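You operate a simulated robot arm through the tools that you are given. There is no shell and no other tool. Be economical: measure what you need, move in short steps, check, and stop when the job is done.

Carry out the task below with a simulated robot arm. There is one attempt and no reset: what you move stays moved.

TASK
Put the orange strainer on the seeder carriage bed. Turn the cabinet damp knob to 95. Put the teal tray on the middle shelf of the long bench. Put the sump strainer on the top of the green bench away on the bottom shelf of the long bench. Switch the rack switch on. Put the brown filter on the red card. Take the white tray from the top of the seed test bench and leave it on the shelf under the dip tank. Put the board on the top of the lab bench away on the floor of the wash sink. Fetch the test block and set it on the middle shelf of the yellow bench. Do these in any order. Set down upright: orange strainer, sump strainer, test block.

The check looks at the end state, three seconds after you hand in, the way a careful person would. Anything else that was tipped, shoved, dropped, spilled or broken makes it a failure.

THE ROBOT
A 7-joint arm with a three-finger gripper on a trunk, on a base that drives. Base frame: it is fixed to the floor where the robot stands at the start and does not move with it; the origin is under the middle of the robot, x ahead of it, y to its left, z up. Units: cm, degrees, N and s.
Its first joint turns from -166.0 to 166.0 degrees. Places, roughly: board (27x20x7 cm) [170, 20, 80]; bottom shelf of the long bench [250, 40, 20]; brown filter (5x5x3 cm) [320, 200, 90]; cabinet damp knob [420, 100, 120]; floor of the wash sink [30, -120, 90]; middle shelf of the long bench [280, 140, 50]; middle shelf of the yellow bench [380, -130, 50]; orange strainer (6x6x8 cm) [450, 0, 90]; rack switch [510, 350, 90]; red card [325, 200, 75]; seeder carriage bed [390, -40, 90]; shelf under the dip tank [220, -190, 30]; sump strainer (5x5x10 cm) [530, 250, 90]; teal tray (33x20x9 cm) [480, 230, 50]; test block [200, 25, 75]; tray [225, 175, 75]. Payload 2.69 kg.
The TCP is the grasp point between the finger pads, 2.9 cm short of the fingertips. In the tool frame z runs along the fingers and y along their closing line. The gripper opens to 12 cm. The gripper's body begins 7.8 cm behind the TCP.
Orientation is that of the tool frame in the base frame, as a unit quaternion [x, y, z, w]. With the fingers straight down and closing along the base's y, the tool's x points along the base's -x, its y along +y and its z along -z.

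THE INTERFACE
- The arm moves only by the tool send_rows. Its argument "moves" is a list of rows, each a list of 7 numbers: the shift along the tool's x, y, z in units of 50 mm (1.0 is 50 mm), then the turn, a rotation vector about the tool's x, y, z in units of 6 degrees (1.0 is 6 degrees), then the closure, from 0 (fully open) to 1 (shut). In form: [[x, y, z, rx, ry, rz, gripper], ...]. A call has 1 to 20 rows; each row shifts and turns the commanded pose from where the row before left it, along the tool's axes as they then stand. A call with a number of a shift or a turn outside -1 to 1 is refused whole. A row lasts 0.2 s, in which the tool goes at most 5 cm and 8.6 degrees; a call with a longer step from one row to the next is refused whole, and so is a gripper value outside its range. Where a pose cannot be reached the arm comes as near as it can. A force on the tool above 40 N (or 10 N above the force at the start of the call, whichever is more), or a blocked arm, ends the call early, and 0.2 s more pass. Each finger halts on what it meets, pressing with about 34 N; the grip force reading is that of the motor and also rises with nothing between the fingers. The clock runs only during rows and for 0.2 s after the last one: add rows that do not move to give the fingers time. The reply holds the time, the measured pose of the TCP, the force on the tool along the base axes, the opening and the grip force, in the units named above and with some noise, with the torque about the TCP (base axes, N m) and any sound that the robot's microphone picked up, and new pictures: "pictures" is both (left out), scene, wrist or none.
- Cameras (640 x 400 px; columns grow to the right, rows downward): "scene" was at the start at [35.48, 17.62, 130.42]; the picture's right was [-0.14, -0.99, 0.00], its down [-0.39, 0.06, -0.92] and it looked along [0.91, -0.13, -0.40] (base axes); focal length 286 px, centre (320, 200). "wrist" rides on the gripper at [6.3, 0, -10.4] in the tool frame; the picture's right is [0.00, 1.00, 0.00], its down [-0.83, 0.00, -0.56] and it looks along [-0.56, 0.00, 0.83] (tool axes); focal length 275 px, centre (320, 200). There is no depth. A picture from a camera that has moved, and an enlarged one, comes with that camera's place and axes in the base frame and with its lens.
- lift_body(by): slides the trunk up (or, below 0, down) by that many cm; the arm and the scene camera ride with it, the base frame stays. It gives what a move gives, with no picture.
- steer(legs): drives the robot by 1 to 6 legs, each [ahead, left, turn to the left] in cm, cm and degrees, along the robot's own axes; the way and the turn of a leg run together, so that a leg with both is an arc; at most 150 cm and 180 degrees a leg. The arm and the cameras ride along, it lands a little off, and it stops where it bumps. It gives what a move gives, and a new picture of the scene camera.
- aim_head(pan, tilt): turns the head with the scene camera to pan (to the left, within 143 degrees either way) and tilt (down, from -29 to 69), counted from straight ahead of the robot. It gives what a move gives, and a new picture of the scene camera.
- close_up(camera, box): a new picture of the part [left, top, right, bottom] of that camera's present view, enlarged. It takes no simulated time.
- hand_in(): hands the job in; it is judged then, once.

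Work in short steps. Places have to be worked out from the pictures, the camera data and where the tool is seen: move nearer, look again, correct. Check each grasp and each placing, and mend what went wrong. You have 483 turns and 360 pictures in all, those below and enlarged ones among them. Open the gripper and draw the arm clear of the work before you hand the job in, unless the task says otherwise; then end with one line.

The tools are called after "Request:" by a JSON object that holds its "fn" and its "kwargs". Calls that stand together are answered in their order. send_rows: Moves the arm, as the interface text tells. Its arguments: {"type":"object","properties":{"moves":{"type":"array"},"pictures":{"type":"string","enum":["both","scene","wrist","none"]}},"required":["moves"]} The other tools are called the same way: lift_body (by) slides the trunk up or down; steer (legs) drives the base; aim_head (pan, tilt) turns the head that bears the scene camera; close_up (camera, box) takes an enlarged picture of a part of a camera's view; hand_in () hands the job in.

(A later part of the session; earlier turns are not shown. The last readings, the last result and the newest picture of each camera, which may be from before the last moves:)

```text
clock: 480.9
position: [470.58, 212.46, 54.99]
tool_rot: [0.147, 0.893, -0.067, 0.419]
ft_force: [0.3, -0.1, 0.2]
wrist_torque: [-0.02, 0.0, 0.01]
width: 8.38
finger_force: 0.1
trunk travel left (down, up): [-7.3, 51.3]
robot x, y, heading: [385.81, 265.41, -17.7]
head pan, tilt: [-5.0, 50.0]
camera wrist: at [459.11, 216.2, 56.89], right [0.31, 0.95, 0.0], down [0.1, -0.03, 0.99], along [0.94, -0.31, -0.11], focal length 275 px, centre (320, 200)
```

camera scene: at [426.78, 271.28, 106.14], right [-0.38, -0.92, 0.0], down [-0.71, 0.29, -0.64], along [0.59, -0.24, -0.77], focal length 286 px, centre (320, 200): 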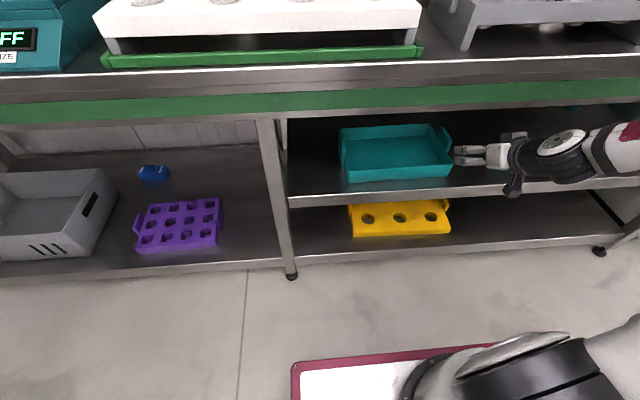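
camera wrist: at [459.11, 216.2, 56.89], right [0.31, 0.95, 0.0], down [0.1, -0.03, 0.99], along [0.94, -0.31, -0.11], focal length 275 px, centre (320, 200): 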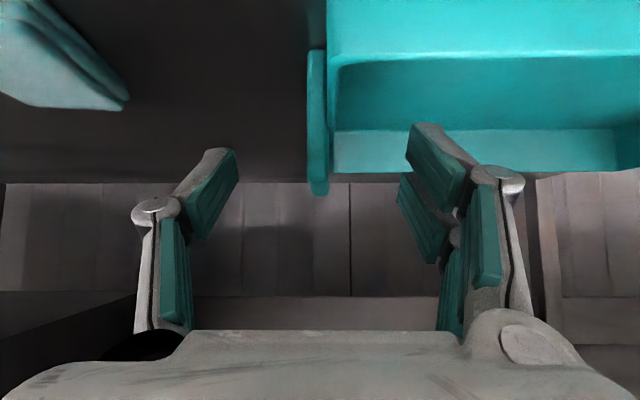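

The lug's top is ≈55, so lower 2 cm more; then close.

Request:
{"fn": "send_rows", "kwargs": {"moves": [[0.15, -0.03, 0.13, 0, 0, 0, 0.3], [0.15, 0, 0.13, 0, 0, 0, 0.3], [0, 0, 0, 0, 0, 0, 0.3], [0, 0, 0, 0, 0, 0, 0.6], [0, 0, 0, 0, 0, 0, 0.85], [0, 0, 0, 0, 0, 0, 1], [0, 0, 0, 0, 0, 0, 1]], "pictures": "wrist"}}

```text
clock: 482.5
position: [470.5, 212.29, 53.24]
tool_rot: [0.146, 0.894, -0.065, 0.418]
ft_force: [0.6, 0.3, 0.6]
wrist_torque: [0.02, 0.01, 0.0]
width: 0.59
finger_force: 32.9
trunk travel left (down, up): [-7.3, 51.3]
robot x, y, heading: [385.7, 264.94, -17.2]
head pan, tilt: [-5.0, 50.0]
camera wrist: at [459.06, 215.99, 55.07], right [0.31, 0.95, 0.0], down [0.1, -0.03, 0.99], along [0.94, -0.31, -0.11], focal length 275 px, centre (320, 200)
```

wrist: 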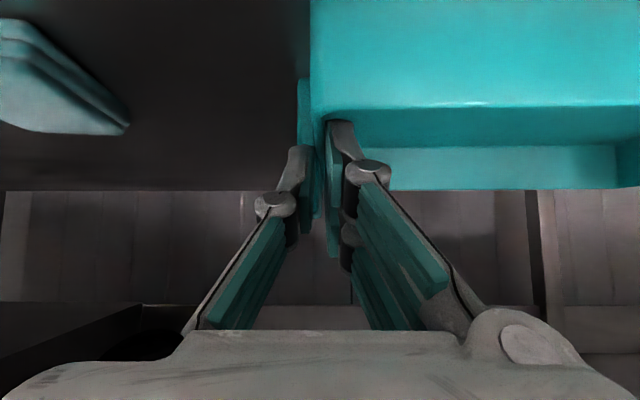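

Fingers closed on something 0.6 cm thick – the lug. Lift 2 cm to test.

Request:
{"fn": "send_rows", "kwargs": {"moves": [[-0.15, 0, -0.128, 0, 0, 0, 1], [-0.15, 0, -0.128, 0, 0, 0, 1], [0, 0, 0, 0, 0, 0, 1], [0, 0, 0, 0, 0, 0, 1]], "pictures": "both"}}

```text
clock: 483.5
position: [470.44, 212.23, 55.0]
tool_rot: [0.146, 0.894, -0.066, 0.419]
ft_force: [0.2, -0.7, -1.2]
wrist_torque: [0.0, 0.13, 0.01]
width: 0.57
finger_force: 33.2
trunk travel left (down, up): [-7.3, 51.3]
robot x, y, heading: [385.6, 265.09, -17.4]
head pan, tilt: [-5.0, 50.0]
camera scene: at [426.79, 271.26, 106.14], right [-0.38, -0.92, 0.0], down [-0.71, 0.29, -0.64], along [0.59, -0.24, -0.77], focal length 286 px, centre (320, 200)
camera wrist: at [459.01, 215.99, 56.92], right [0.31, 0.95, 0.0], down [0.1, -0.03, 0.99], along [0.94, -0.31, -0.11], focal length 275 px, centre (320, 200)
```

scene: 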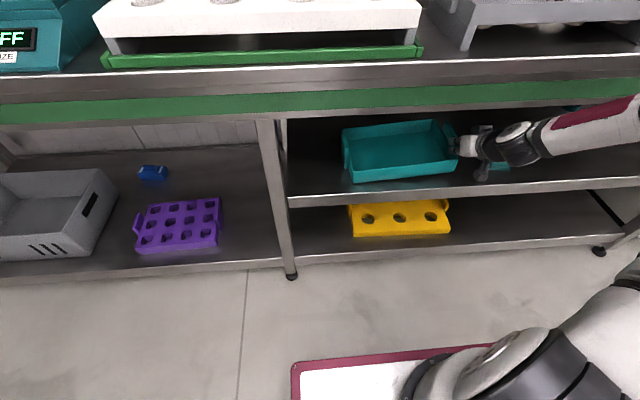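
wrist: 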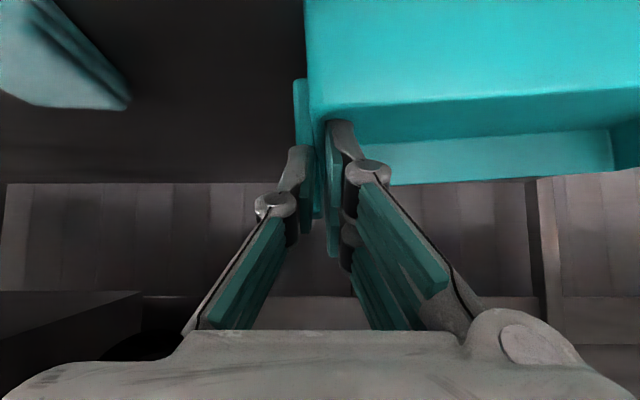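

Right end is up; the tray is tilted ~3°. Lift 3 cm more to see whether it hangs level or pivots.

Request:
{"fn": "send_rows", "kwargs": {"moves": [[-0.23, 0, -0.192, 0, 0, 0, 1], [-0.23, 0, -0.192, 0, 0, 0, 1], [0, 0, 0, 0, 0, 0, 1], [0, 0, 0, 0, 0, 0, 1]], "pictures": "both"}}

```text
clock: 484.5
position: [470.46, 212.23, 58.07]
tool_rot: [0.147, 0.894, -0.066, 0.418]
ft_force: [-1.1, -0.5, -2.5]
wrist_torque: [-0.09, 0.25, 0.05]
width: 0.61
finger_force: 32.8
trunk travel left (down, up): [-7.3, 51.3]
robot x, y, heading: [385.39, 265.16, -17.4]
head pan, tilt: [-5.0, 50.0]
camera scene: at [426.79, 271.27, 106.14], right [-0.38, -0.92, 0.0], down [-0.71, 0.29, -0.64], along [0.59, -0.24, -0.77], focal length 286 px, centre (320, 200)
camera wrist: at [459.0, 215.98, 59.91], right [0.31, 0.95, 0.0], down [0.1, -0.03, 0.99], along [0.94, -0.31, -0.11], focal length 275 px, centre (320, 200)
```

scene: 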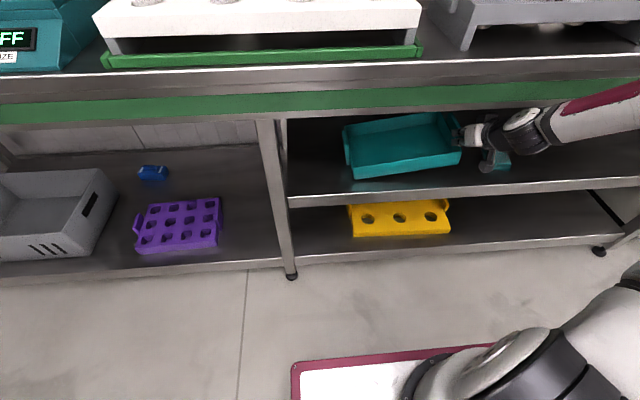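
wrist: 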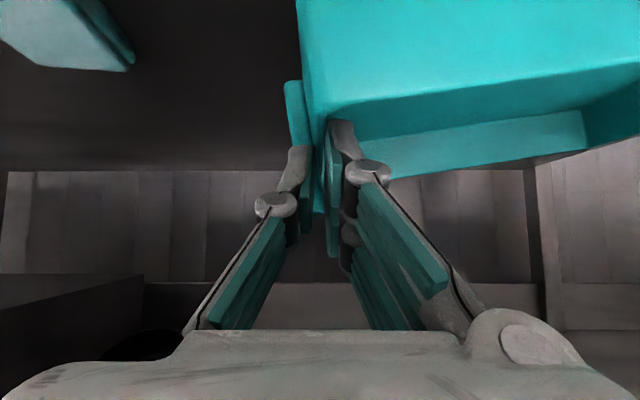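

It pivots in the grip because only the fingertips hold the lug's edge. I set it back down, open, go 2.5 cm deeper and regrip.

Request:
{"fn": "send_rows", "kwargs": {"moves": [[0.23, 0, 0.192, 0, 0, 0, 1], [0.23, 0, 0.192, 0, 0, 0, 1], [0.14, 0, 0.12, 0, 0, 0, 1], [0.14, 0, 0.12, 0, 0, 0, 1], [0, 0, 0, 0, 0, 0, 0.7], [0, 0, 0, 0, 0, 0, 0.7], [-0.16, -0.02, 0.19, 0, 0, 0, 0.7], [-0.16, -0.02, 0.19, 0, 0, 0, 0.7], [0, 0, 0, 0, 0, 0, 0.7]], "pictures": "wrist"}}

```text
clock: 486.5
position: [472.7, 211.3, 53.31]
tool_rot: [0.147, 0.894, -0.067, 0.418]
ft_force: [0.3, 0.0, -0.1]
wrist_torque: [-0.01, -0.02, -0.01]
width: 3.6
finger_force: 0.0
trunk travel left (down, up): [-7.3, 51.3]
robot x, y, heading: [385.36, 265.04, -17.4]
head pan, tilt: [-5.0, 50.0]
camera wrist: at [461.42, 215.07, 55.13], right [0.31, 0.95, 0.0], down [0.1, -0.03, 0.99], along [0.94, -0.31, -0.11], focal length 275 px, centre (320, 200)
```

wrist: 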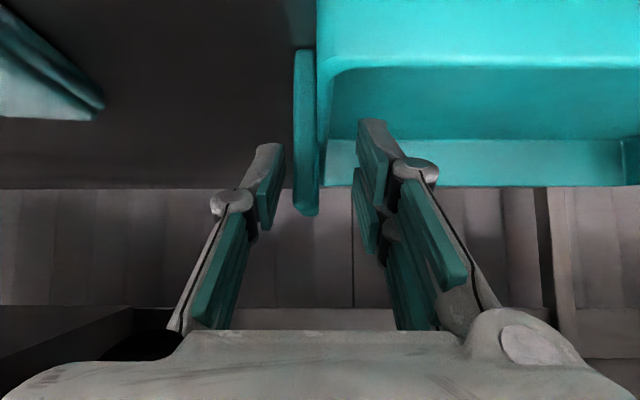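

The lug is now well between the fingers. Centre and close, then lift.

Request:
{"fn": "send_rows", "kwargs": {"moves": [[0, -0.12, 0, 0, 0, 0, 0.7], [0, 0, 0, 0, 0, 0, 0.85], [0, 0, 0, 0, 0, 0, 1], [0, 0, 0, 0, 0, 0, 1], [-0.2, 0, -0.168, 0, 0, 0, 1], [-0.2, 0, -0.168, 0, 0, 0, 1], [0, 0, 0, 0, 0, 0, 1]], "pictures": "wrist"}}

```text
clock: 488.1
position: [472.59, 210.62, 55.84]
tool_rot: [0.147, 0.894, -0.066, 0.419]
ft_force: [0.1, -0.9, -1.3]
wrist_torque: [-0.02, 0.01, -0.04]
width: 1.64
finger_force: 33.9
trunk travel left (down, up): [-7.3, 51.3]
robot x, y, heading: [385.24, 265.14, -17.4]
head pan, tilt: [-5.0, 50.0]
camera wrist: at [461.27, 214.42, 57.69], right [0.32, 0.95, 0.0], down [0.1, -0.03, 0.99], along [0.94, -0.31, -0.11], focal length 275 px, centre (320, 200)
```

wrist: 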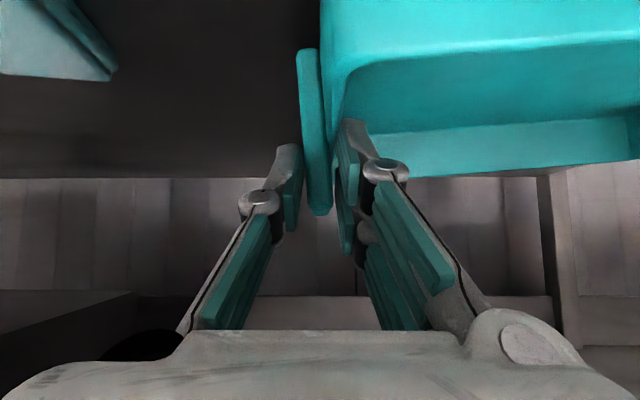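

It still tilts a little as the pads load up. Lift 3 cm more and compare.

Request:
{"fn": "send_rows", "kwargs": {"moves": [[-0.23, 0, -0.192, 0, 0, 0, 1], [-0.23, 0, -0.192, 0, 0, 0, 1], [0, 0, 0, 0, 0, 0, 1], [0, 0, 0, 0, 0, 0, 1]], "pictures": "wrist"}}

```text
clock: 489.1
position: [472.6, 210.62, 58.86]
tool_rot: [0.146, 0.894, -0.066, 0.418]
ft_force: [0.6, -0.1, -2.1]
wrist_torque: [-0.38, 0.24, -0.01]
width: 1.65
finger_force: 33.5
trunk travel left (down, up): [-7.3, 51.3]
robot x, y, heading: [385.4, 265.13, -17.2]
head pan, tilt: [-5.0, 50.0]
camera wrist: at [461.22, 214.4, 60.7], right [0.31, 0.95, 0.0], down [0.1, -0.03, 0.99], along [0.94, -0.31, -0.11], focal length 275 px, centre (320, 200)
```

wrist: 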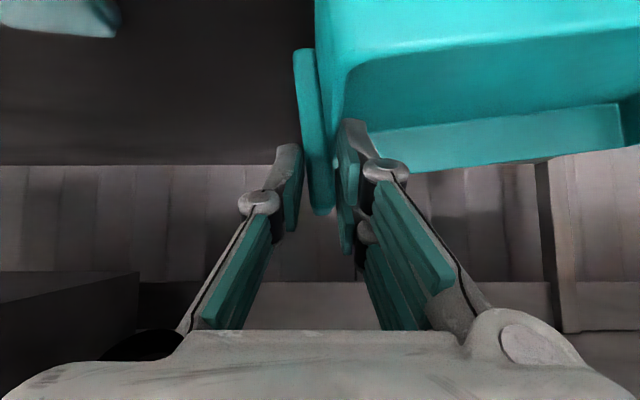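

It holds now at a small tilt (2 N, far end clear). Pull the tray straight out 40 cm into the aisle.

Request:
{"fn": "send_rows", "kwargs": {"moves": [[0.3, 0, -0.36, 0, 0, 0, 1], [0.45, 0, -0.54, 0, 0, 0, 1], [0.45, 0, -0.54, 0, 0, 0, 1], [0.45, 0, -0.54, 0, 0, 0, 1], [0.45, 0, -0.54, 0, 0, 0, 1], [0.45, 0, -0.54, 0, 0, 0, 1], [0.45, 0, -0.54, 0, 0, 0, 1], [0.45, 0, -0.54, 0, 0, 0, 1], [0.45, 0, -0.54, 0, 0, 0, 1], [0.45, 0, -0.54, 0, 0, 0, 1], [0, 0, 0, 0, 0, 0, 1]], "pictures": "scene"}}

```text
clock: 491.5
position: [440.27, 219.98, 58.73]
tool_rot: [0.145, 0.894, -0.065, 0.419]
ft_force: [-0.8, 0.5, -3.2]
wrist_torque: [-0.38, 0.27, -0.01]
width: 1.63
finger_force: 33.6
out of reach, approached as far as the arm can: row 10
trunk travel left (down, up): [-7.3, 51.3]
robot x, y, heading: [385.39, 264.94, -17.5]
head pan, tilt: [-5.0, 50.0]
camera scene: at [426.79, 271.27, 106.14], right [-0.38, -0.92, 0.0], down [-0.71, 0.29, -0.64], along [0.59, -0.24, -0.77], focal length 286 px, centre (320, 200)
```

scene: 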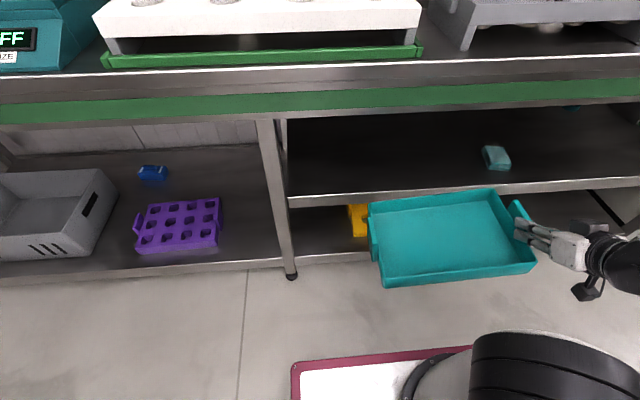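

Tray is out and nearly level. To turn safely I back off 8 cm and raise it high above the bench items.

Request:
{"fn": "steer", "kwargs": {"legs": [[-9, 0, 0]]}}

Request:
{"fn": "lift_body", "kwargs": {"by": 40}}

Request:
{"fn": "send_rows", "kwargs": {"moves": [[-0.6, 0, -0.5, 0, 0, 0, 1], [-0.6, 0, -0.5, 0, 0, 0, 1], [-0.6, 0, -0.5, 0, 0, 0, 1], [-0.6, 0, -0.5, 0, 0, 0, 1], [-0.6, 0, -0.5, 0, 0, 0, 1], [-0.6, 0, -0.5, 0, 0, 0, 1], [-0.6, 0, -0.5, 0, 0, 0, 1], [0, 0, 0, 0, 0, 0, 1]], "pictures": "scene"}}

```text
clock: 492.6
position: [431.89, 222.54, 58.6]
tool_rot: [0.146, 0.894, -0.065, 0.418]
ft_force: [1.1, -0.7, -2.6]
wrist_torque: [-0.39, 0.25, 0.02]
width: 1.66
finger_force: 34.4
trunk travel left (down, up): [-7.3, 51.3]
robot x, y, heading: [377.2, 268.02, -17.3]
head pan, tilt: [-5.0, 50.0]
camera scene: at [418.28, 273.94, 106.14], right [-0.38, -0.92, 0.0], down [-0.71, 0.29, -0.64], along [0.59, -0.24, -0.77], focal length 286 px, centre (320, 200)
```

scene: 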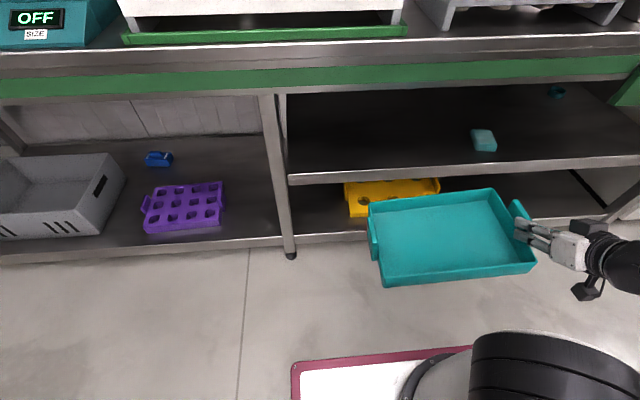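

```text
clock: 496.4
position: [431.84, 222.66, 98.63]
tool_rot: [0.145, 0.895, -0.065, 0.418]
ft_force: [0.4, 0.2, -2.6]
wrist_torque: [-0.34, 0.26, 0.06]
width: 1.65
finger_force: 33.7
trunk travel left (down, up): [-47.3, 11.3]
robot x, y, heading: [377.36, 268.3, -17.6]
head pan, tilt: [-5.0, 50.0]
```

```text
clock: 498.2
position: [431.66, 222.17, 125.93]
tool_rot: [0.146, 0.894, -0.065, 0.418]
ft_force: [0.1, -0.8, -2.4]
wrist_torque: [-0.36, 0.26, 0.06]
width: 1.66
finger_force: 34.0
trunk travel left (down, up): [-47.3, 11.3]
robot x, y, heading: [377.0, 267.93, -17.4]
head pan, tilt: [-5.0, 50.0]
camera scene: at [404.02, 278.4, 146.18], right [-0.38, -0.92, 0.0], down [-0.71, 0.29, -0.64], along [0.59, -0.24, -0.77], focal length 286 px, centre (320, 200)
```

scene: 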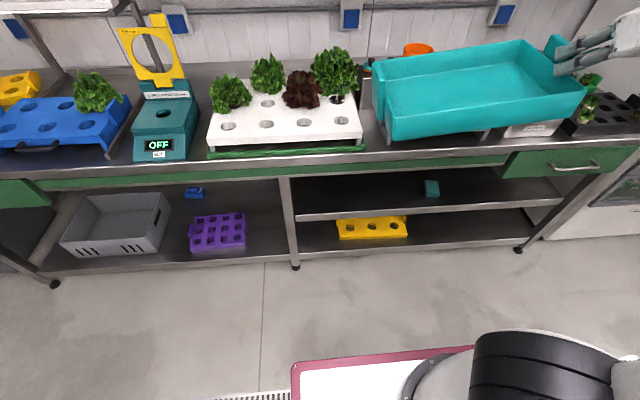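

Held at z≈126. Plan: turn to face down the aisle with the long bench on my right, then swing the arm right. First ahead 18 cm, turn −90°, and look.

Request:
{"fn": "steer", "kwargs": {"legs": [[18, 0, 0], [0, 0, -90], [0, 12, 0], [80, 0, 0]]}}

```text
clock: 508.2
position: [336.36, 128.04, 125.9]
tool_rot: [0.735, 0.531, -0.341, 0.25]
ft_force: [0.4, 0.3, -2.8]
wrist_torque: [0.28, 0.36, 0.05]
width: 1.67
finger_force: 33.9
trunk travel left (down, up): [-47.3, 11.3]
robot x, y, heading: [381.96, 182.98, -107.2]
head pan, tilt: [-5.0, 50.0]
camera scene: at [392.39, 155.75, 146.19], right [-0.93, 0.38, 0.0], down [0.29, 0.71, -0.64], along [-0.24, -0.6, -0.77], focal length 286 px, centre (320, 200)
```

scene: 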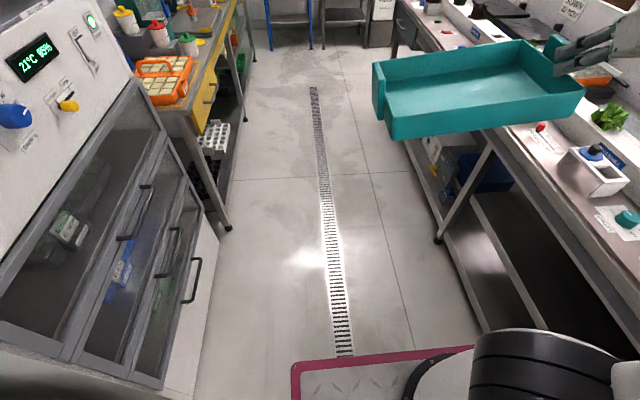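

Middle shelf in view, empty. Drive 45 cm ahead and 10 cm left so the arm swing clears the tower.

Request:
{"fn": "steer", "kwargs": {"legs": [[42, 10, 0]]}}

```text
clock: 510.9
position: [333.99, 84.59, 125.85]
tool_rot: [0.732, 0.533, -0.341, 0.252]
ft_force: [0.1, -0.1, -2.6]
wrist_torque: [0.27, 0.36, 0.05]
width: 1.64
finger_force: 34.0
trunk travel left (down, up): [-47.3, 11.3]
robot x, y, heading: [378.92, 139.68, -106.8]
head pan, tilt: [-5.0, 50.0]
camera scene: at [389.85, 112.44, 146.19], right [-0.93, 0.37, 0.0], down [0.28, 0.71, -0.64], along [-0.24, -0.6, -0.77], focal length 286 px, centre (320, 200)
```

scene: 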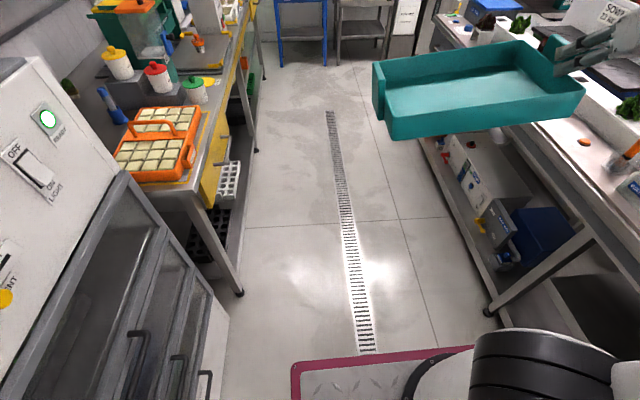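

Swing the arm 90° to the right about the shoulder, with the tray.

Request:
{"fn": "send_rows", "kwargs": {"moves": [[0.257, -0.856, -0.307, 0.767, 0, 0.641, 1], [0.257, -0.856, -0.307, 0.767, 0, 0.641, 1], [0.257, -0.856, -0.307, 0.767, 0, 0.641, 1], [0.257, -0.856, -0.307, 0.767, 0, 0.641, 1], [0.257, -0.856, -0.307, 0.767, 0, 0.641, 1], [0.257, -0.856, -0.307, 0.767, 0, 0.641, 1], [0.257, -0.856, -0.307, 0.767, 0, 0.641, 1], [0.257, -0.856, -0.307, 0.767, 0, 0.641, 1], [0, 0, 0, 0, 0, 0, 1]], "pictures": "scene"}}

```text
clock: 512.9
position: [318.07, 117.27, 125.72]
tool_rot: [0.887, 0.189, -0.411, 0.09]
ft_force: [0.6, -0.1, -2.1]
wrist_torque: [0.43, 0.08, 0.05]
width: 1.64
finger_force: 33.9
trunk travel left (down, up): [-47.3, 11.3]
robot x, y, heading: [378.94, 139.61, -106.7]
head pan, tilt: [-5.0, 50.0]
camera scene: at [389.84, 112.44, 146.18], right [-0.93, 0.37, 0.0], down [0.28, 0.71, -0.64], along [-0.24, -0.6, -0.77], focal length 286 px, centre (320, 200)
```

scene: 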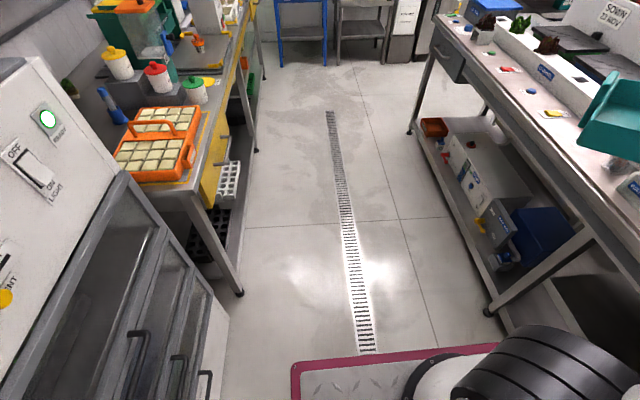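

Continue the swing for the remaining 42° and turn the head to watch.

Request:
{"fn": "send_rows", "kwargs": {"moves": [[0.257, -0.856, -0.307, 0.767, 0, 0.641, 1], [0.257, -0.856, -0.307, 0.767, 0, 0.641, 1], [0.257, -0.856, -0.307, 0.767, 0, 0.641, 1], [0.257, -0.856, -0.307, 0.767, 0, 0.641, 1], [0.257, -0.856, -0.307, 0.767, 0, 0.641, 1], [0.257, -0.856, -0.307, 0.767, 0, 0.641, 1], [0.257, -0.856, -0.307, 0.767, 0, 0.641, 1], [0, 0, 0, 0, 0, 0, 1]], "pictures": "none"}}

Request:
{"fn": "aim_head", "kwargs": {"pan": -55, "tilt": 45}}

```text
clock: 514.7
position: [328.49, 148.25, 125.63]
tool_rot: [0.897, -0.141, -0.414, -0.066]
ft_force: [0.0, -0.1, -3.6]
wrist_torque: [0.43, -0.25, -0.08]
width: 1.64
finger_force: 33.8
trunk travel left (down, up): [-47.3, 11.3]
robot x, y, heading: [378.61, 139.58, -106.8]
head pan, tilt: [-5.0, 50.0]
```

```text
clock: 515.9
position: [328.37, 148.24, 125.44]
tool_rot: [0.897, -0.14, -0.415, -0.064]
ft_force: [-0.1, 0.2, -2.9]
wrist_torque: [0.42, -0.24, -0.08]
width: 1.66
finger_force: 34.0
trunk travel left (down, up): [-47.3, 11.3]
robot x, y, heading: [378.97, 139.32, -106.8]
head pan, tilt: [-55.0, 45.0]
camera scene: at [384.98, 117.05, 146.88], right [-0.31, 0.95, 0.0], down [0.67, 0.22, -0.71], along [-0.67, -0.22, -0.71], focal length 286 px, centre (320, 200)
```

scene: 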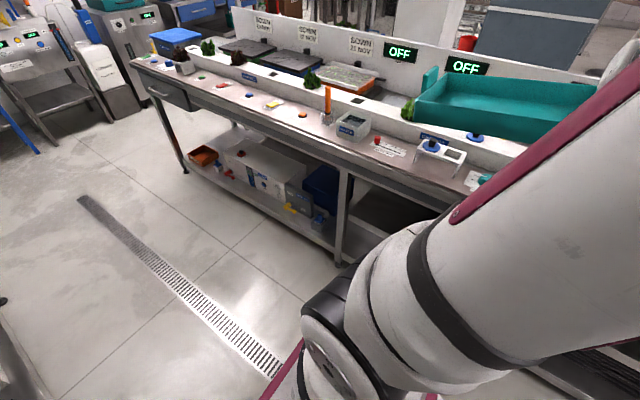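

Hand at (f 271, g 237) pointing into the bench; the bench top edge is f≈264, so I slide the base 9 cm left before lowering the trunk.

Request:
{"fn": "steer", "kwargs": {"legs": [[0, 10, 0]]}}

Request:
{"fn": "lift_body", "kwargs": {"by": -25}}

Request:
{"fn": "close_up", "kwargs": {"camera": "scene", "box": [160, 40, 640, 340]}}

```text
clock: 517.0
position: [337.99, 145.31, 125.54]
tool_rot: [0.896, -0.14, -0.416, -0.065]
ft_force: [-0.3, -0.5, -2.8]
wrist_torque: [0.36, -0.29, 0.06]
width: 1.65
finger_force: 33.6
trunk travel left (down, up): [-47.3, 11.3]
robot x, y, heading: [388.67, 136.94, -107.0]
head pan, tilt: [-55.0, 45.0]
camera scene: at [394.6, 114.14, 146.88], right [-0.31, 0.95, 0.0], down [0.67, 0.22, -0.71], along [-0.67, -0.22, -0.71], focal length 286 px, centre (320, 200)
```

scene: 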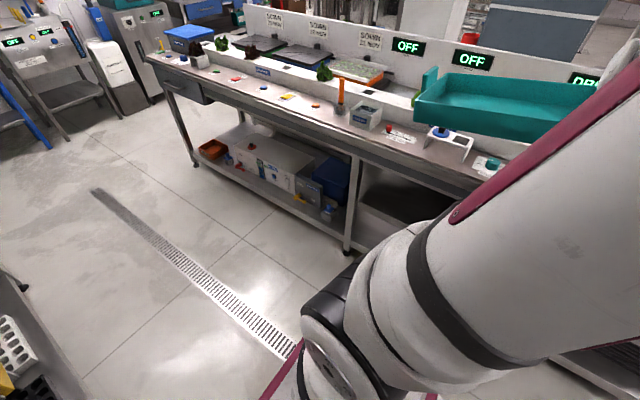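

```text
clock: 519.6
position: [338.0, 145.26, 100.61]
tool_rot: [0.896, -0.141, -0.415, -0.065]
ft_force: [0.2, 0.0, -3.3]
wrist_torque: [0.36, -0.25, 0.04]
width: 1.65
finger_force: 33.8
trunk travel left (down, up): [-22.3, 36.3]
robot x, y, heading: [388.61, 136.55, -106.8]
head pan, tilt: [-55.0, 45.0]
```

```text
1.33 times, centred on (400, 190) of scene
camera zoom: at [390.83, 101.7, 121.92], right [-0.31, 0.95, 0.0], down [0.67, 0.22, -0.71], along [-0.67, -0.22, -0.71], focal length 382 px, centre (213, 213)
```

zoom: 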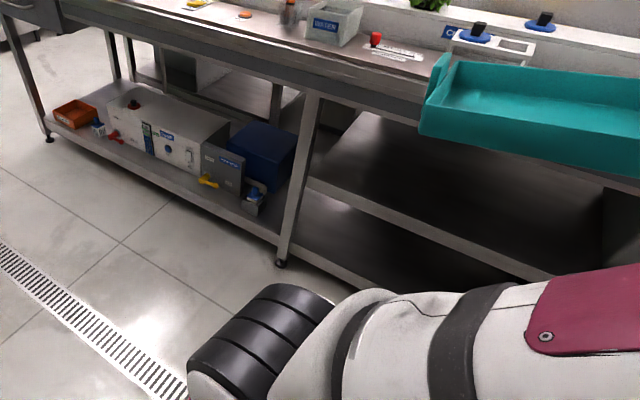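

Clearance to the bench edge is about 8 cm. Lower the trunk 20 more, then the arm to z≈62.

Request:
{"fn": "lift_body", "kwargs": {"by": -21}}

Request:
{"fn": "send_rows", "kwargs": {"moves": [[0.6, 0, 0.5, 0, 0, 0, 1], [0.6, 0, 0.5, 0, 0, 0, 1], [0.6, 0, 0.5, 0, 0, 0, 1], [0.55, 0, 0.46, 0, 0, 0, 1], [0, 0, 0, 0, 0, 0, 1]], "pictures": "both"}}

```text
clock: 521.8
position: [338.13, 145.24, 79.55]
tool_rot: [0.896, -0.14, -0.415, -0.065]
ft_force: [0.4, -1.1, -2.6]
wrist_torque: [0.37, -0.26, 0.02]
width: 1.64
finger_force: 34.4
trunk travel left (down, up): [-1.3, 57.3]
robot x, y, heading: [388.78, 136.57, -106.9]
head pan, tilt: [-55.0, 45.0]
```

```text
clock: 523.0
position: [338.09, 145.42, 64.12]
tool_rot: [0.897, -0.14, -0.415, -0.065]
ft_force: [1.0, 0.0, -2.9]
wrist_torque: [0.33, -0.26, 0.07]
width: 1.67
finger_force: 33.9
trunk travel left (down, up): [-1.3, 57.3]
robot x, y, heading: [388.57, 136.75, -106.9]
head pan, tilt: [-55.0, 45.0]
camera scene: at [390.34, 100.08, 100.9], right [-0.31, 0.95, 0.0], down [0.67, 0.22, -0.71], along [-0.67, -0.22, -0.71], focal length 286 px, centre (320, 200)
camera wrist: at [349.65, 141.69, 66.1], right [-0.3, -0.95, 0.0], down [-0.11, 0.03, 0.99], along [-0.95, 0.3, -0.11], focal length 275 px, centre (320, 200)
```

scene: 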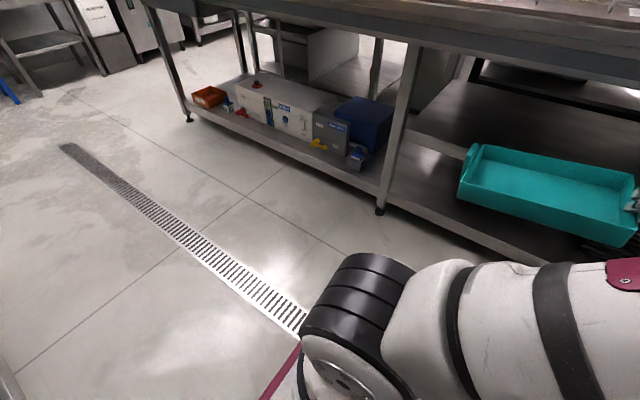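
wrist: 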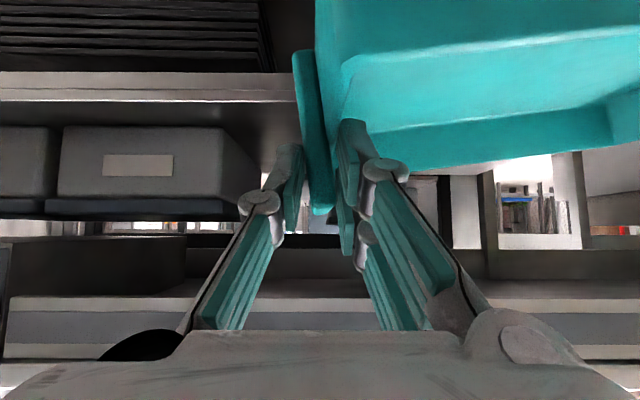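

I roll the tool 8° to level the tray (far end drooped ~4 cm), then lower to z≈56.5 and check.

Request:
{"fn": "send_rows", "kwargs": {"moves": [[0, 0, 0, -0.43, 0, 0.51, 1], [0, 0, 0, -0.43, 0, 0.51, 1], [0.3, 0, 0.25, 0, 0, 0, 1], [0.3, 0, 0.25, 0, 0, 0, 1], [0.3, 0, 0.25, 0, 0, 0, 1], [0, 0, 0, 0, 0, 0, 1]], "pictures": "both"}}

```text
clock: 524.4
position: [337.81, 144.39, 58.53]
tool_rot: [0.889, -0.169, -0.425, -0.003]
ft_force: [0.1, 0.4, -3.2]
wrist_torque: [0.42, -0.26, 0.09]
width: 1.66
finger_force: 34.2
trunk travel left (down, up): [-1.3, 57.3]
robot x, y, heading: [388.54, 136.91, -107.1]
head pan, tilt: [-55.0, 45.0]
camera scene: at [390.34, 100.08, 100.9], right [-0.31, 0.95, 0.0], down [0.67, 0.22, -0.71], along [-0.67, -0.22, -0.71], focal length 286 px, centre (320, 200)
camera wrist: at [349.45, 141.09, 60.42], right [-0.3, -0.94, 0.14], down [-0.07, 0.16, 0.98], along [-0.95, 0.29, -0.11], focal length 275 px, centre (320, 200)
```

scene: 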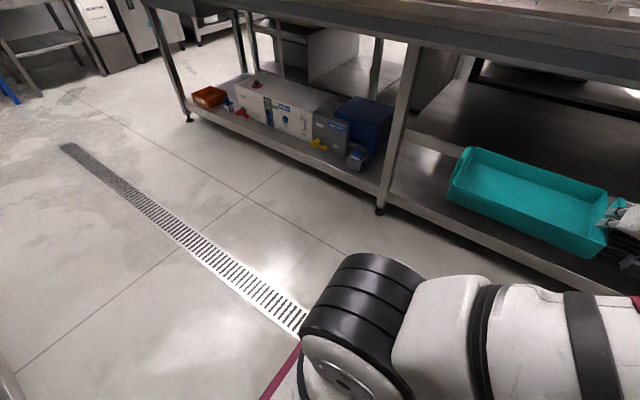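
wrist: 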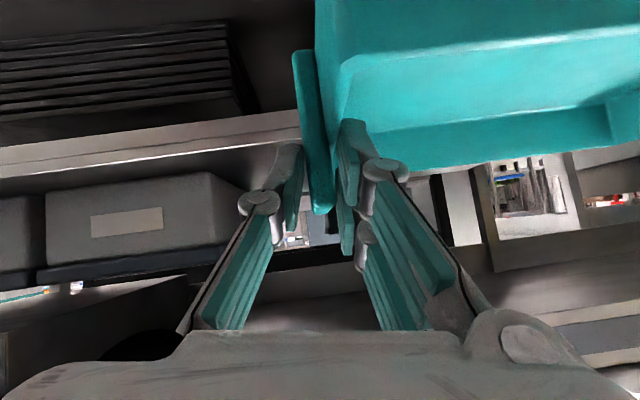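

Tray is level with the shelf. Advance 24 cm into the shelf, dropping slightly.

Request:
{"fn": "send_rows", "kwargs": {"moves": [[-0.575, 0.007, 0.786, 0, 0, 0, 1], [-0.575, 0.007, 0.786, 0, 0, 0, 1], [-0.575, 0.007, 0.786, 0, 0, 0, 1], [-0.575, 0.007, 0.786, 0, 0, 0, 1], [-0.575, 0.007, 0.786, 0, 0, 0, 1], [0, 0, 0, 0, 0, 0, 1]], "pictures": "both"}}

```text
clock: 525.8
position: [314.75, 151.44, 56.55]
tool_rot: [0.89, -0.168, -0.424, -0.002]
ft_force: [1.2, 0.0, -2.8]
wrist_torque: [0.36, -0.26, 0.06]
width: 1.67
finger_force: 33.6
trunk travel left (down, up): [-1.3, 57.3]
robot x, y, heading: [388.53, 136.41, -106.8]
head pan, tilt: [-55.0, 45.0]
camera scene: at [390.34, 100.08, 100.9], right [-0.31, 0.95, 0.0], down [0.67, 0.22, -0.71], along [-0.67, -0.22, -0.71], focal length 286 px, centre (320, 200)
camera wrist: at [326.41, 148.09, 58.54], right [-0.3, -0.94, 0.14], down [-0.07, 0.16, 0.98], along [-0.95, 0.29, -0.11], focal length 275 px, centre (320, 200)
```

scene: 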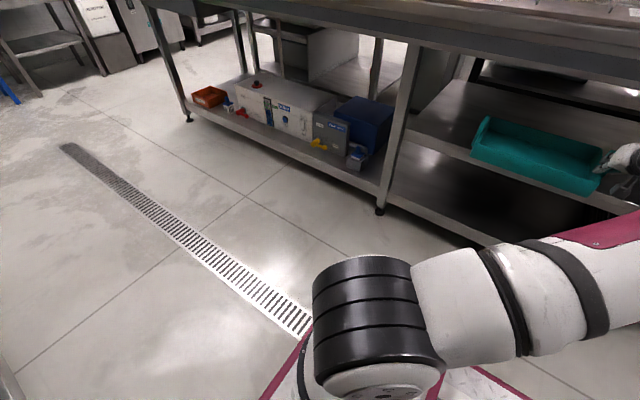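
wrist: 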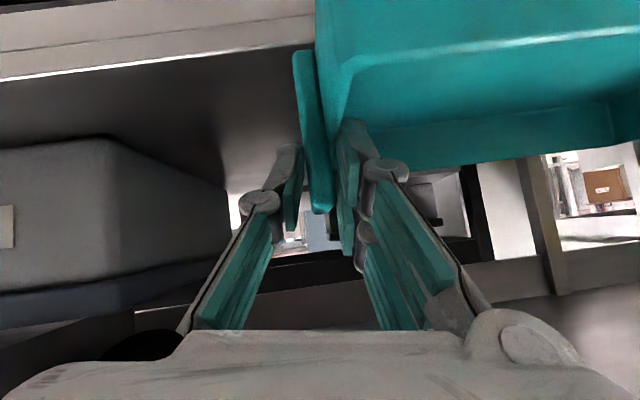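

Advance 9.5 cm more.

Request:
{"fn": "send_rows", "kwargs": {"moves": [[-0.575, 0.007, 0.786, 0, 0, 0, 1], [-0.575, 0.007, 0.786, 0, 0, 0, 1], [0, 0, 0, 0, 0, 0, 1]], "pictures": "both"}}

Request:
{"fn": "close_up", "kwargs": {"camera": "scene", "box": [440, 60, 640, 240]}}

```text
clock: 526.6
position: [305.49, 154.17, 55.9]
tool_rot: [0.89, -0.169, -0.423, -0.001]
ft_force: [-0.1, 0.3, -2.7]
wrist_torque: [0.38, -0.29, -0.03]
width: 1.65
finger_force: 34.2
trunk travel left (down, up): [-1.3, 57.3]
robot x, y, heading: [388.71, 136.6, -106.7]
head pan, tilt: [-55.0, 45.0]
camera scene: at [390.34, 100.08, 100.9], right [-0.31, 0.95, 0.0], down [0.67, 0.22, -0.71], along [-0.67, -0.22, -0.71], focal length 286 px, centre (320, 200)
camera wrist: at [317.02, 150.75, 57.94], right [-0.3, -0.94, 0.14], down [-0.07, 0.16, 0.98], along [-0.95, 0.28, -0.11], focal length 275 px, centre (320, 200)
```

scene: 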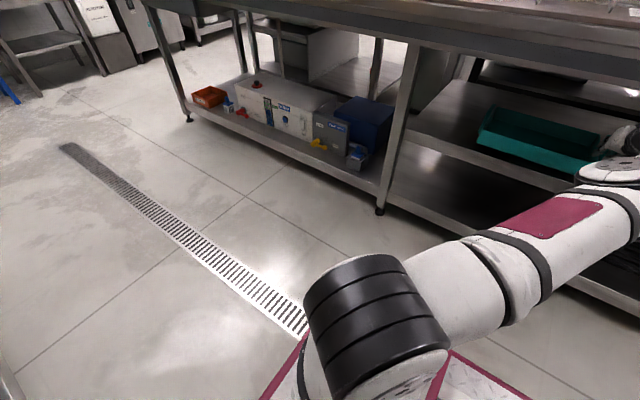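
wrist: 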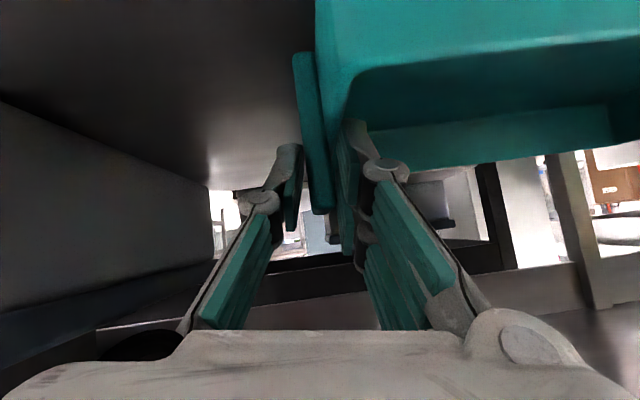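

```text
2.22 times, centred on (540, 150) of scene
camera zoom: at [390.34, 100.08, 100.9], right [-0.31, 0.95, 0.0], down [0.67, 0.22, -0.71], along [-0.67, -0.22, -0.71], focal length 636 px, centre (-169, 311)
```

zoom: 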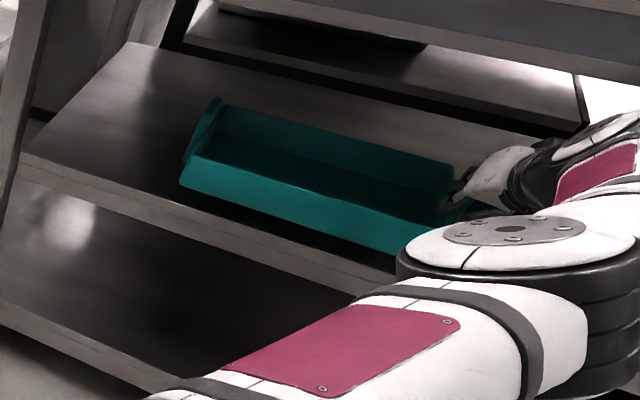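

Tray is over the shelf within its edge. Lower in small steps.

Request:
{"fn": "send_rows", "kwargs": {"moves": [[0.1, -0.018, 0.085, 0, 0, 0, 1], [0.08, -0.014, 0.067, 0, 0, 0, 1], [0.06, -0.011, 0.05, 0, 0, 0, 1], [0, 0, 0, 0, 0, 0, 1]], "pictures": "none"}}

```text
clock: 527.6
position: [305.32, 154.31, 54.49]
tool_rot: [0.89, -0.169, -0.424, -0.002]
ft_force: [0.5, -0.4, -2.7]
wrist_torque: [0.37, -0.27, 0.01]
width: 1.64
finger_force: 34.3
trunk travel left (down, up): [-1.3, 57.3]
robot x, y, heading: [388.88, 136.75, -107.1]
head pan, tilt: [-55.0, 45.0]
```

Request:
{"fn": "send_rows", "kwargs": {"moves": [[0.06, -0.011, 0.05, 0, 0, 0, 1], [0.06, -0.011, 0.05, 0, 0, 0, 1], [0.05, -0.009, 0.042, 0, 0, 0, 1], [0, 0, 0, 0, 0, 0, 1]], "pictures": "none"}}

```text
clock: 528.6
position: [305.39, 154.28, 53.51]
tool_rot: [0.889, -0.169, -0.425, -0.003]
ft_force: [-0.1, -0.3, 3.4]
wrist_torque: [0.56, 0.53, 0.1]
width: 1.63
finger_force: 33.9
trunk travel left (down, up): [-1.3, 57.3]
robot x, y, heading: [388.61, 136.87, -107.1]
head pan, tilt: [-55.0, 45.0]
```

Contact at the tray's rear edge first; lower a few mm more and release.

Request:
{"fn": "send_rows", "kwargs": {"moves": [[0.06, -0.011, 0.05, 0, 0, 0, 1], [0.05, -0.009, 0.042, 0, 0, 0, 1], [0, 0, 0, 0, 0, 0, 1]], "pictures": "wrist"}}

```text
clock: 529.4
position: [305.3, 154.43, 53.32]
tool_rot: [0.888, -0.17, -0.427, -0.003]
ft_force: [6.5, -2.8, 32.0]
wrist_torque: [0.25, -0.38, 0.2]
width: 1.65
finger_force: 33.9
trunk travel left (down, up): [-1.3, 57.3]
robot x, y, heading: [388.46, 136.66, -106.9]
head pan, tilt: [-55.0, 45.0]
camera wrist: at [317.01, 150.93, 55.11], right [-0.3, -0.94, 0.14], down [-0.06, 0.16, 0.99], along [-0.95, 0.29, -0.1], focal length 275 px, centre (320, 200)
```

wrist: 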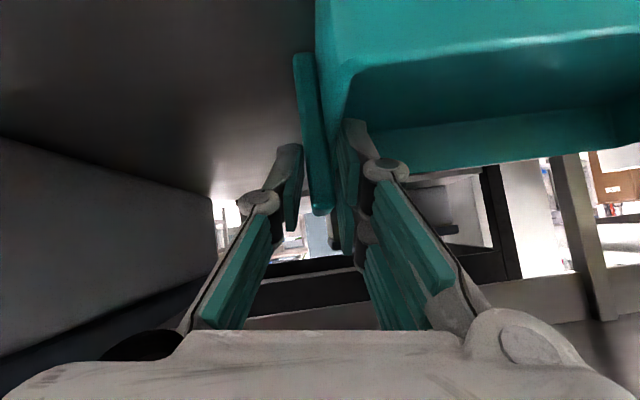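

Firmly down (32 N). Ease off, open a little, and back out upward-rearward.

Request:
{"fn": "send_rows", "kwargs": {"moves": [[-0.03, 0.005, -0.026, 0, 0, 0, 1], [0, 0, 0, 0, 0, 0, 0.8], [0, 0, 0, 0, 0, 0, 0.65], [0, 0, 0, 0, 0, 0, 0.65], [-0.2, 0.037, -0.17, 0, 0, 0, 0.65], [0, 0, -0.5, 0, 0, 0, 0.65], [0.3, 0, -0.7, 0, 0, 0, 0.65], [0.45, 0, -0.6, 0, 0, 0, 0.65], [0.5, 0, -0.6, 0, 0, 0, 0.65], [0.5, 0, -0.6, 0, 0, 0, 0.65], [0.5, 0, -0.6, 0, 0, 0, 0.65], [0, 0, 0, 0, 0, 0, 0.65]], "pictures": "both"}}

```text
clock: 532.0
position: [325.8, 148.22, 57.38]
tool_rot: [0.89, -0.168, -0.425, -0.002]
ft_force: [-0.1, -0.1, -0.2]
wrist_torque: [0.01, 0.02, -0.01]
width: 4.21
finger_force: 0.1
trunk travel left (down, up): [-1.3, 57.3]
robot x, y, heading: [388.72, 136.5, -107.0]
head pan, tilt: [-55.0, 45.0]
camera scene: at [390.34, 100.08, 100.9], right [-0.31, 0.95, 0.0], down [0.67, 0.22, -0.71], along [-0.67, -0.22, -0.71], focal length 286 px, centre (320, 200)
camera wrist: at [337.36, 144.78, 59.34], right [-0.3, -0.94, 0.14], down [-0.07, 0.16, 0.98], along [-0.95, 0.29, -0.11], focal length 275 px, centre (320, 200)
```

scene: 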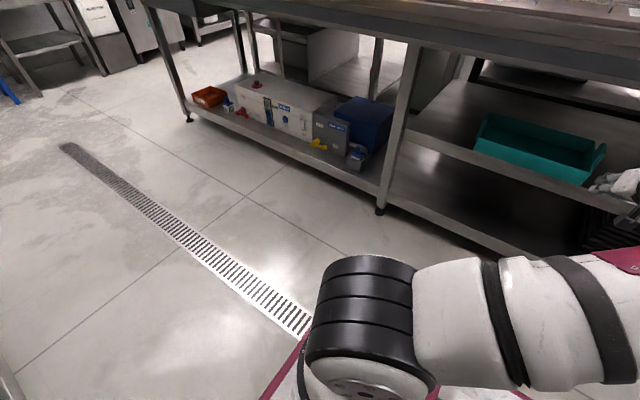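
wrist: 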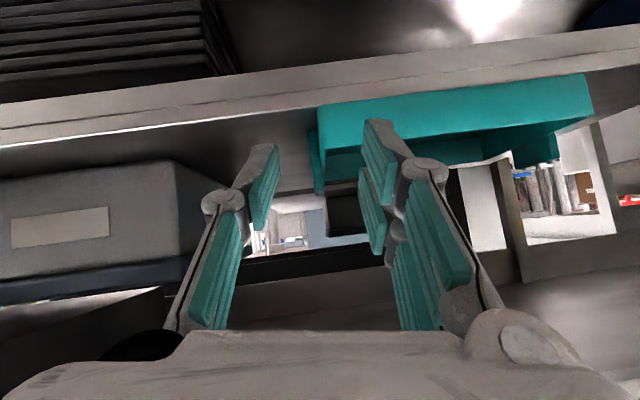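

Teal tray is flat on the middle shelf. Next the brown filter: withdraw the hand, un-roll it, raise the trunk, then back up along the aisle.

Request:
{"fn": "send_rows", "kwargs": {"moves": [[0.51, 0, -0.61, 0, 0, 0, 0.5], [0.51, 0, -0.61, 0, 0, 0, 0.5], [0.51, 0, -0.61, 0, 0, 0, 0.5], [0.51, 0, -0.61, 0, 0, 0, 0.5], [0, 0, 0, 0.43, 0, -0.51, 0.5], [0, 0, 0, 0.43, 0, -0.51, 0.5], [0, 0, 0, 0, 0, 0, 0.5]], "pictures": "none"}}

Request:
{"fn": "lift_body", "kwargs": {"by": 40}}

Request:
{"fn": "steer", "kwargs": {"legs": [[-55, 0, 0]]}}

```text
clock: 533.6
position: [340.77, 143.28, 57.33]
tool_rot: [0.896, -0.14, -0.415, -0.065]
ft_force: [0.3, -0.3, -0.2]
wrist_torque: [0.03, 0.02, 0.04]
width: 6.01
finger_force: 0.2
trunk travel left (down, up): [-1.3, 57.3]
robot x, y, heading: [388.53, 136.92, -106.9]
head pan, tilt: [-55.0, 45.0]
```

```text
clock: 537.5
position: [340.66, 143.5, 97.33]
tool_rot: [0.896, -0.14, -0.416, -0.064]
ft_force: [-0.1, 0.4, -0.3]
wrist_torque: [0.01, 0.03, 0.01]
width: 5.98
finger_force: 0.0
trunk travel left (down, up): [-41.3, 17.3]
robot x, y, heading: [388.72, 136.38, -106.9]
head pan, tilt: [-55.0, 45.0]
```

```text
clock: 540.6
position: [356.35, 195.56, 97.28]
tool_rot: [0.897, -0.136, -0.416, -0.063]
ft_force: [-1.1, 0.1, -0.5]
wrist_torque: [-0.01, -0.03, -0.01]
width: 5.99
finger_force: 0.1
trunk travel left (down, up): [-41.3, 17.3]
robot x, y, heading: [404.41, 189.93, -106.1]
head pan, tilt: [-55.0, 45.0]
camera scene: at [409.25, 162.58, 140.84], right [-0.32, 0.95, 0.0], down [0.67, 0.23, -0.71], along [-0.67, -0.23, -0.71], focal length 286 px, centre (320, 200)
```

scene: 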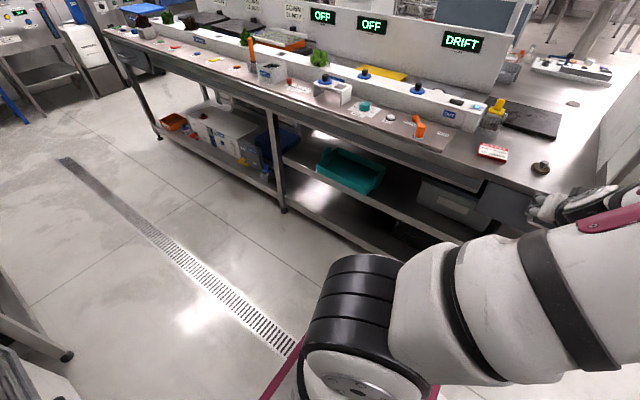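

Red card and brown filter are visible; zoom.

Request:
{"fn": "close_up", "kwargs": {"camera": "scene", "box": [450, 115, 600, 215]}}

```text
4.00 times, centred on (525, 165) of scene
camera zoom: at [409.25, 162.58, 140.84], right [-0.32, 0.95, 0.0], down [0.67, 0.23, -0.71], along [-0.67, -0.23, -0.71], focal length 1145 px, centre (-500, 340)
```

zoom: 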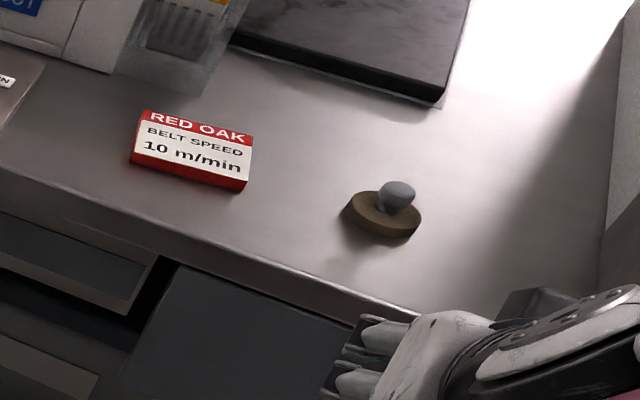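

Filter ≈(317.5,207.1), knob top z≈84.7; card block centre ≈(314.8,192.5), top ≈83.5. Slide the base 15 cm toward the long bench.

Request:
{"fn": "steer", "kwargs": {"legs": [[0, -15, 0]]}}

Request:
{"fn": "close_up", "kwargs": {"camera": "wrist", "box": [0, 0, 640, 400]}}

```text
clock: 542.0
position: [341.9, 199.96, 97.36]
tool_rot: [0.897, -0.136, -0.415, -0.062]
ft_force: [-0.2, 0.5, -0.1]
wrist_torque: [-0.01, 0.02, 0.03]
width: 6.0
finger_force: 0.1
trunk travel left (down, up): [-41.3, 17.3]
robot x, y, heading: [390.04, 193.69, -106.2]
head pan, tilt: [-55.0, 45.0]
camera scene: at [394.74, 166.83, 140.84], right [-0.32, 0.95, 0.0], down [0.67, 0.23, -0.71], along [-0.67, -0.23, -0.71], focal length 286 px, centre (320, 200)
```

scene: 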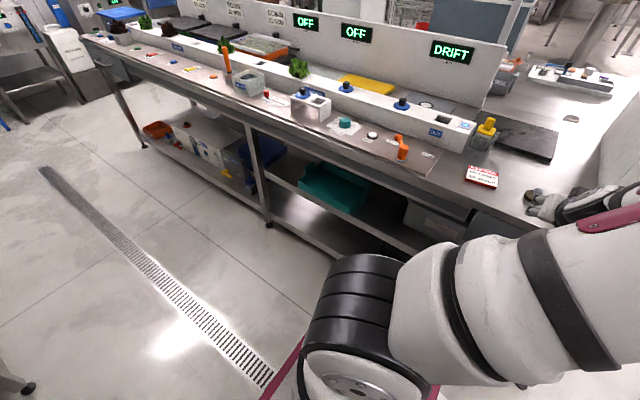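

```text
1.00 times, centred on (320, 200) of wrist (not enlarged: the box is as wide or as high as the picture)
camera zoom: at [353.4, 196.36, 99.29], right [-0.29, -0.96, 0.0], down [-0.11, 0.03, 0.99], along [-0.95, 0.29, -0.11], focal length 275 px, centre (320, 200)
```

zoom: 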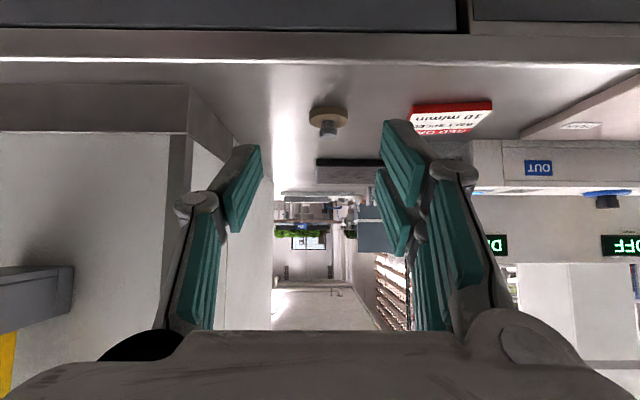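

Filter ≈(315.5,206.9), tower well to the left. Move to a hover just before the knob.

Request:
{"fn": "send_rows", "kwargs": {"moves": [[-0.413, 0.04, 0.763, 0, 0, 0, 0.5], [-0.413, 0.04, 0.763, 0, 0, 0, 0.5], [-0.413, 0.04, 0.763, 0, 0, 0, 0.5], [-0.413, 0.04, 0.763, 0, 0, 0, 0.5], [-0.413, 0.04, 0.763, 0, 0, 0, 0.5], [-0.413, 0.04, 0.7, 0, 0, 0, 0.5], [0, 0, 0, 0, 0, 0, 0.5]], "pictures": "wrist"}}

```text
clock: 543.6
position: [317.29, 206.34, 92.15]
tool_rot: [0.897, -0.134, -0.416, -0.062]
ft_force: [-0.8, 0.2, -0.4]
wrist_torque: [0.01, 0.02, 0.02]
width: 5.99
finger_force: 0.0
trunk travel left (down, up): [-41.3, 17.3]
robot x, y, heading: [389.85, 193.75, -106.1]
head pan, tilt: [-55.0, 45.0]
camera wrist: at [328.92, 202.63, 94.09], right [-0.29, -0.96, 0.0], down [-0.11, 0.03, 0.99], along [-0.95, 0.29, -0.11], focal length 275 px, centre (320, 200)
```

wrist: 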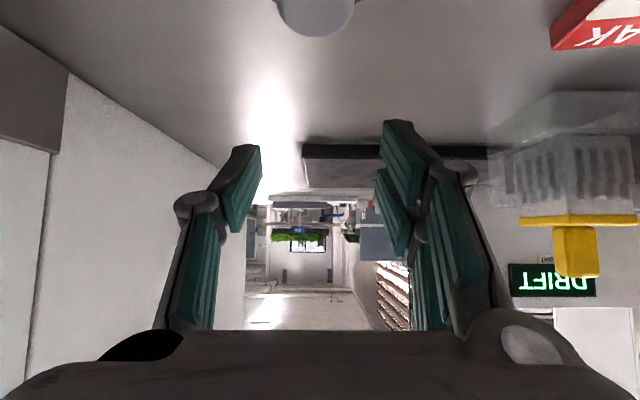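

Knob centre is at (318.2,206), so back up 2.7 cm and descend 6.6 cm.

Request:
{"fn": "send_rows", "kwargs": {"moves": [[0.35, 0, -0.41, 0, 0, 0, 0.5], [0.4, 0, 0.34, 0, 0, 0, 0.5], [0.4, 0, 0.34, 0, 0, 0, 0.5], [0.2, 0, 0.17, 0, 0, 0, 0.5], [0, 0, 0, 0, 0, 0, 0.5]], "pictures": "wrist"}}

```text
clock: 544.5
position: [319.26, 205.27, 88.2]
tool_rot: [0.893, -0.135, -0.424, -0.064]
ft_force: [2.4, -5.0, 13.3]
wrist_torque: [-0.56, 0.13, 0.13]
width: 6.62
finger_force: 3.0
trunk travel left (down, up): [-41.3, 17.3]
robot x, y, heading: [390.12, 193.45, -106.1]
head pan, tilt: [-55.0, 45.0]
stopped in row 4: the force on the tool passed its limit at 51 N (the readings are from after the stop); the commanded pose is now the measured one
camera wrist: at [330.94, 201.71, 89.96], right [-0.29, -0.96, 0.0], down [-0.09, 0.03, 1.0], along [-0.95, 0.29, -0.1], focal length 275 px, centre (320, 200)
```

wrist: 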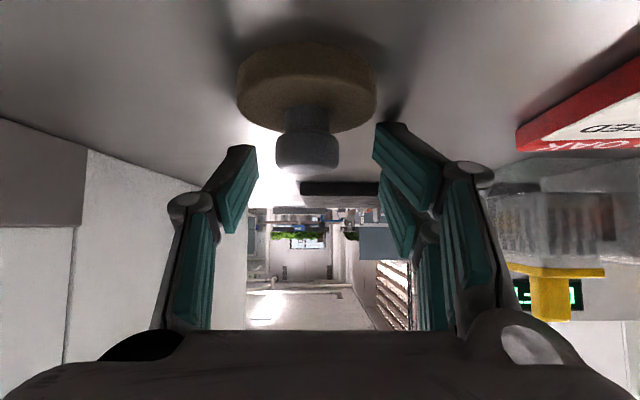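

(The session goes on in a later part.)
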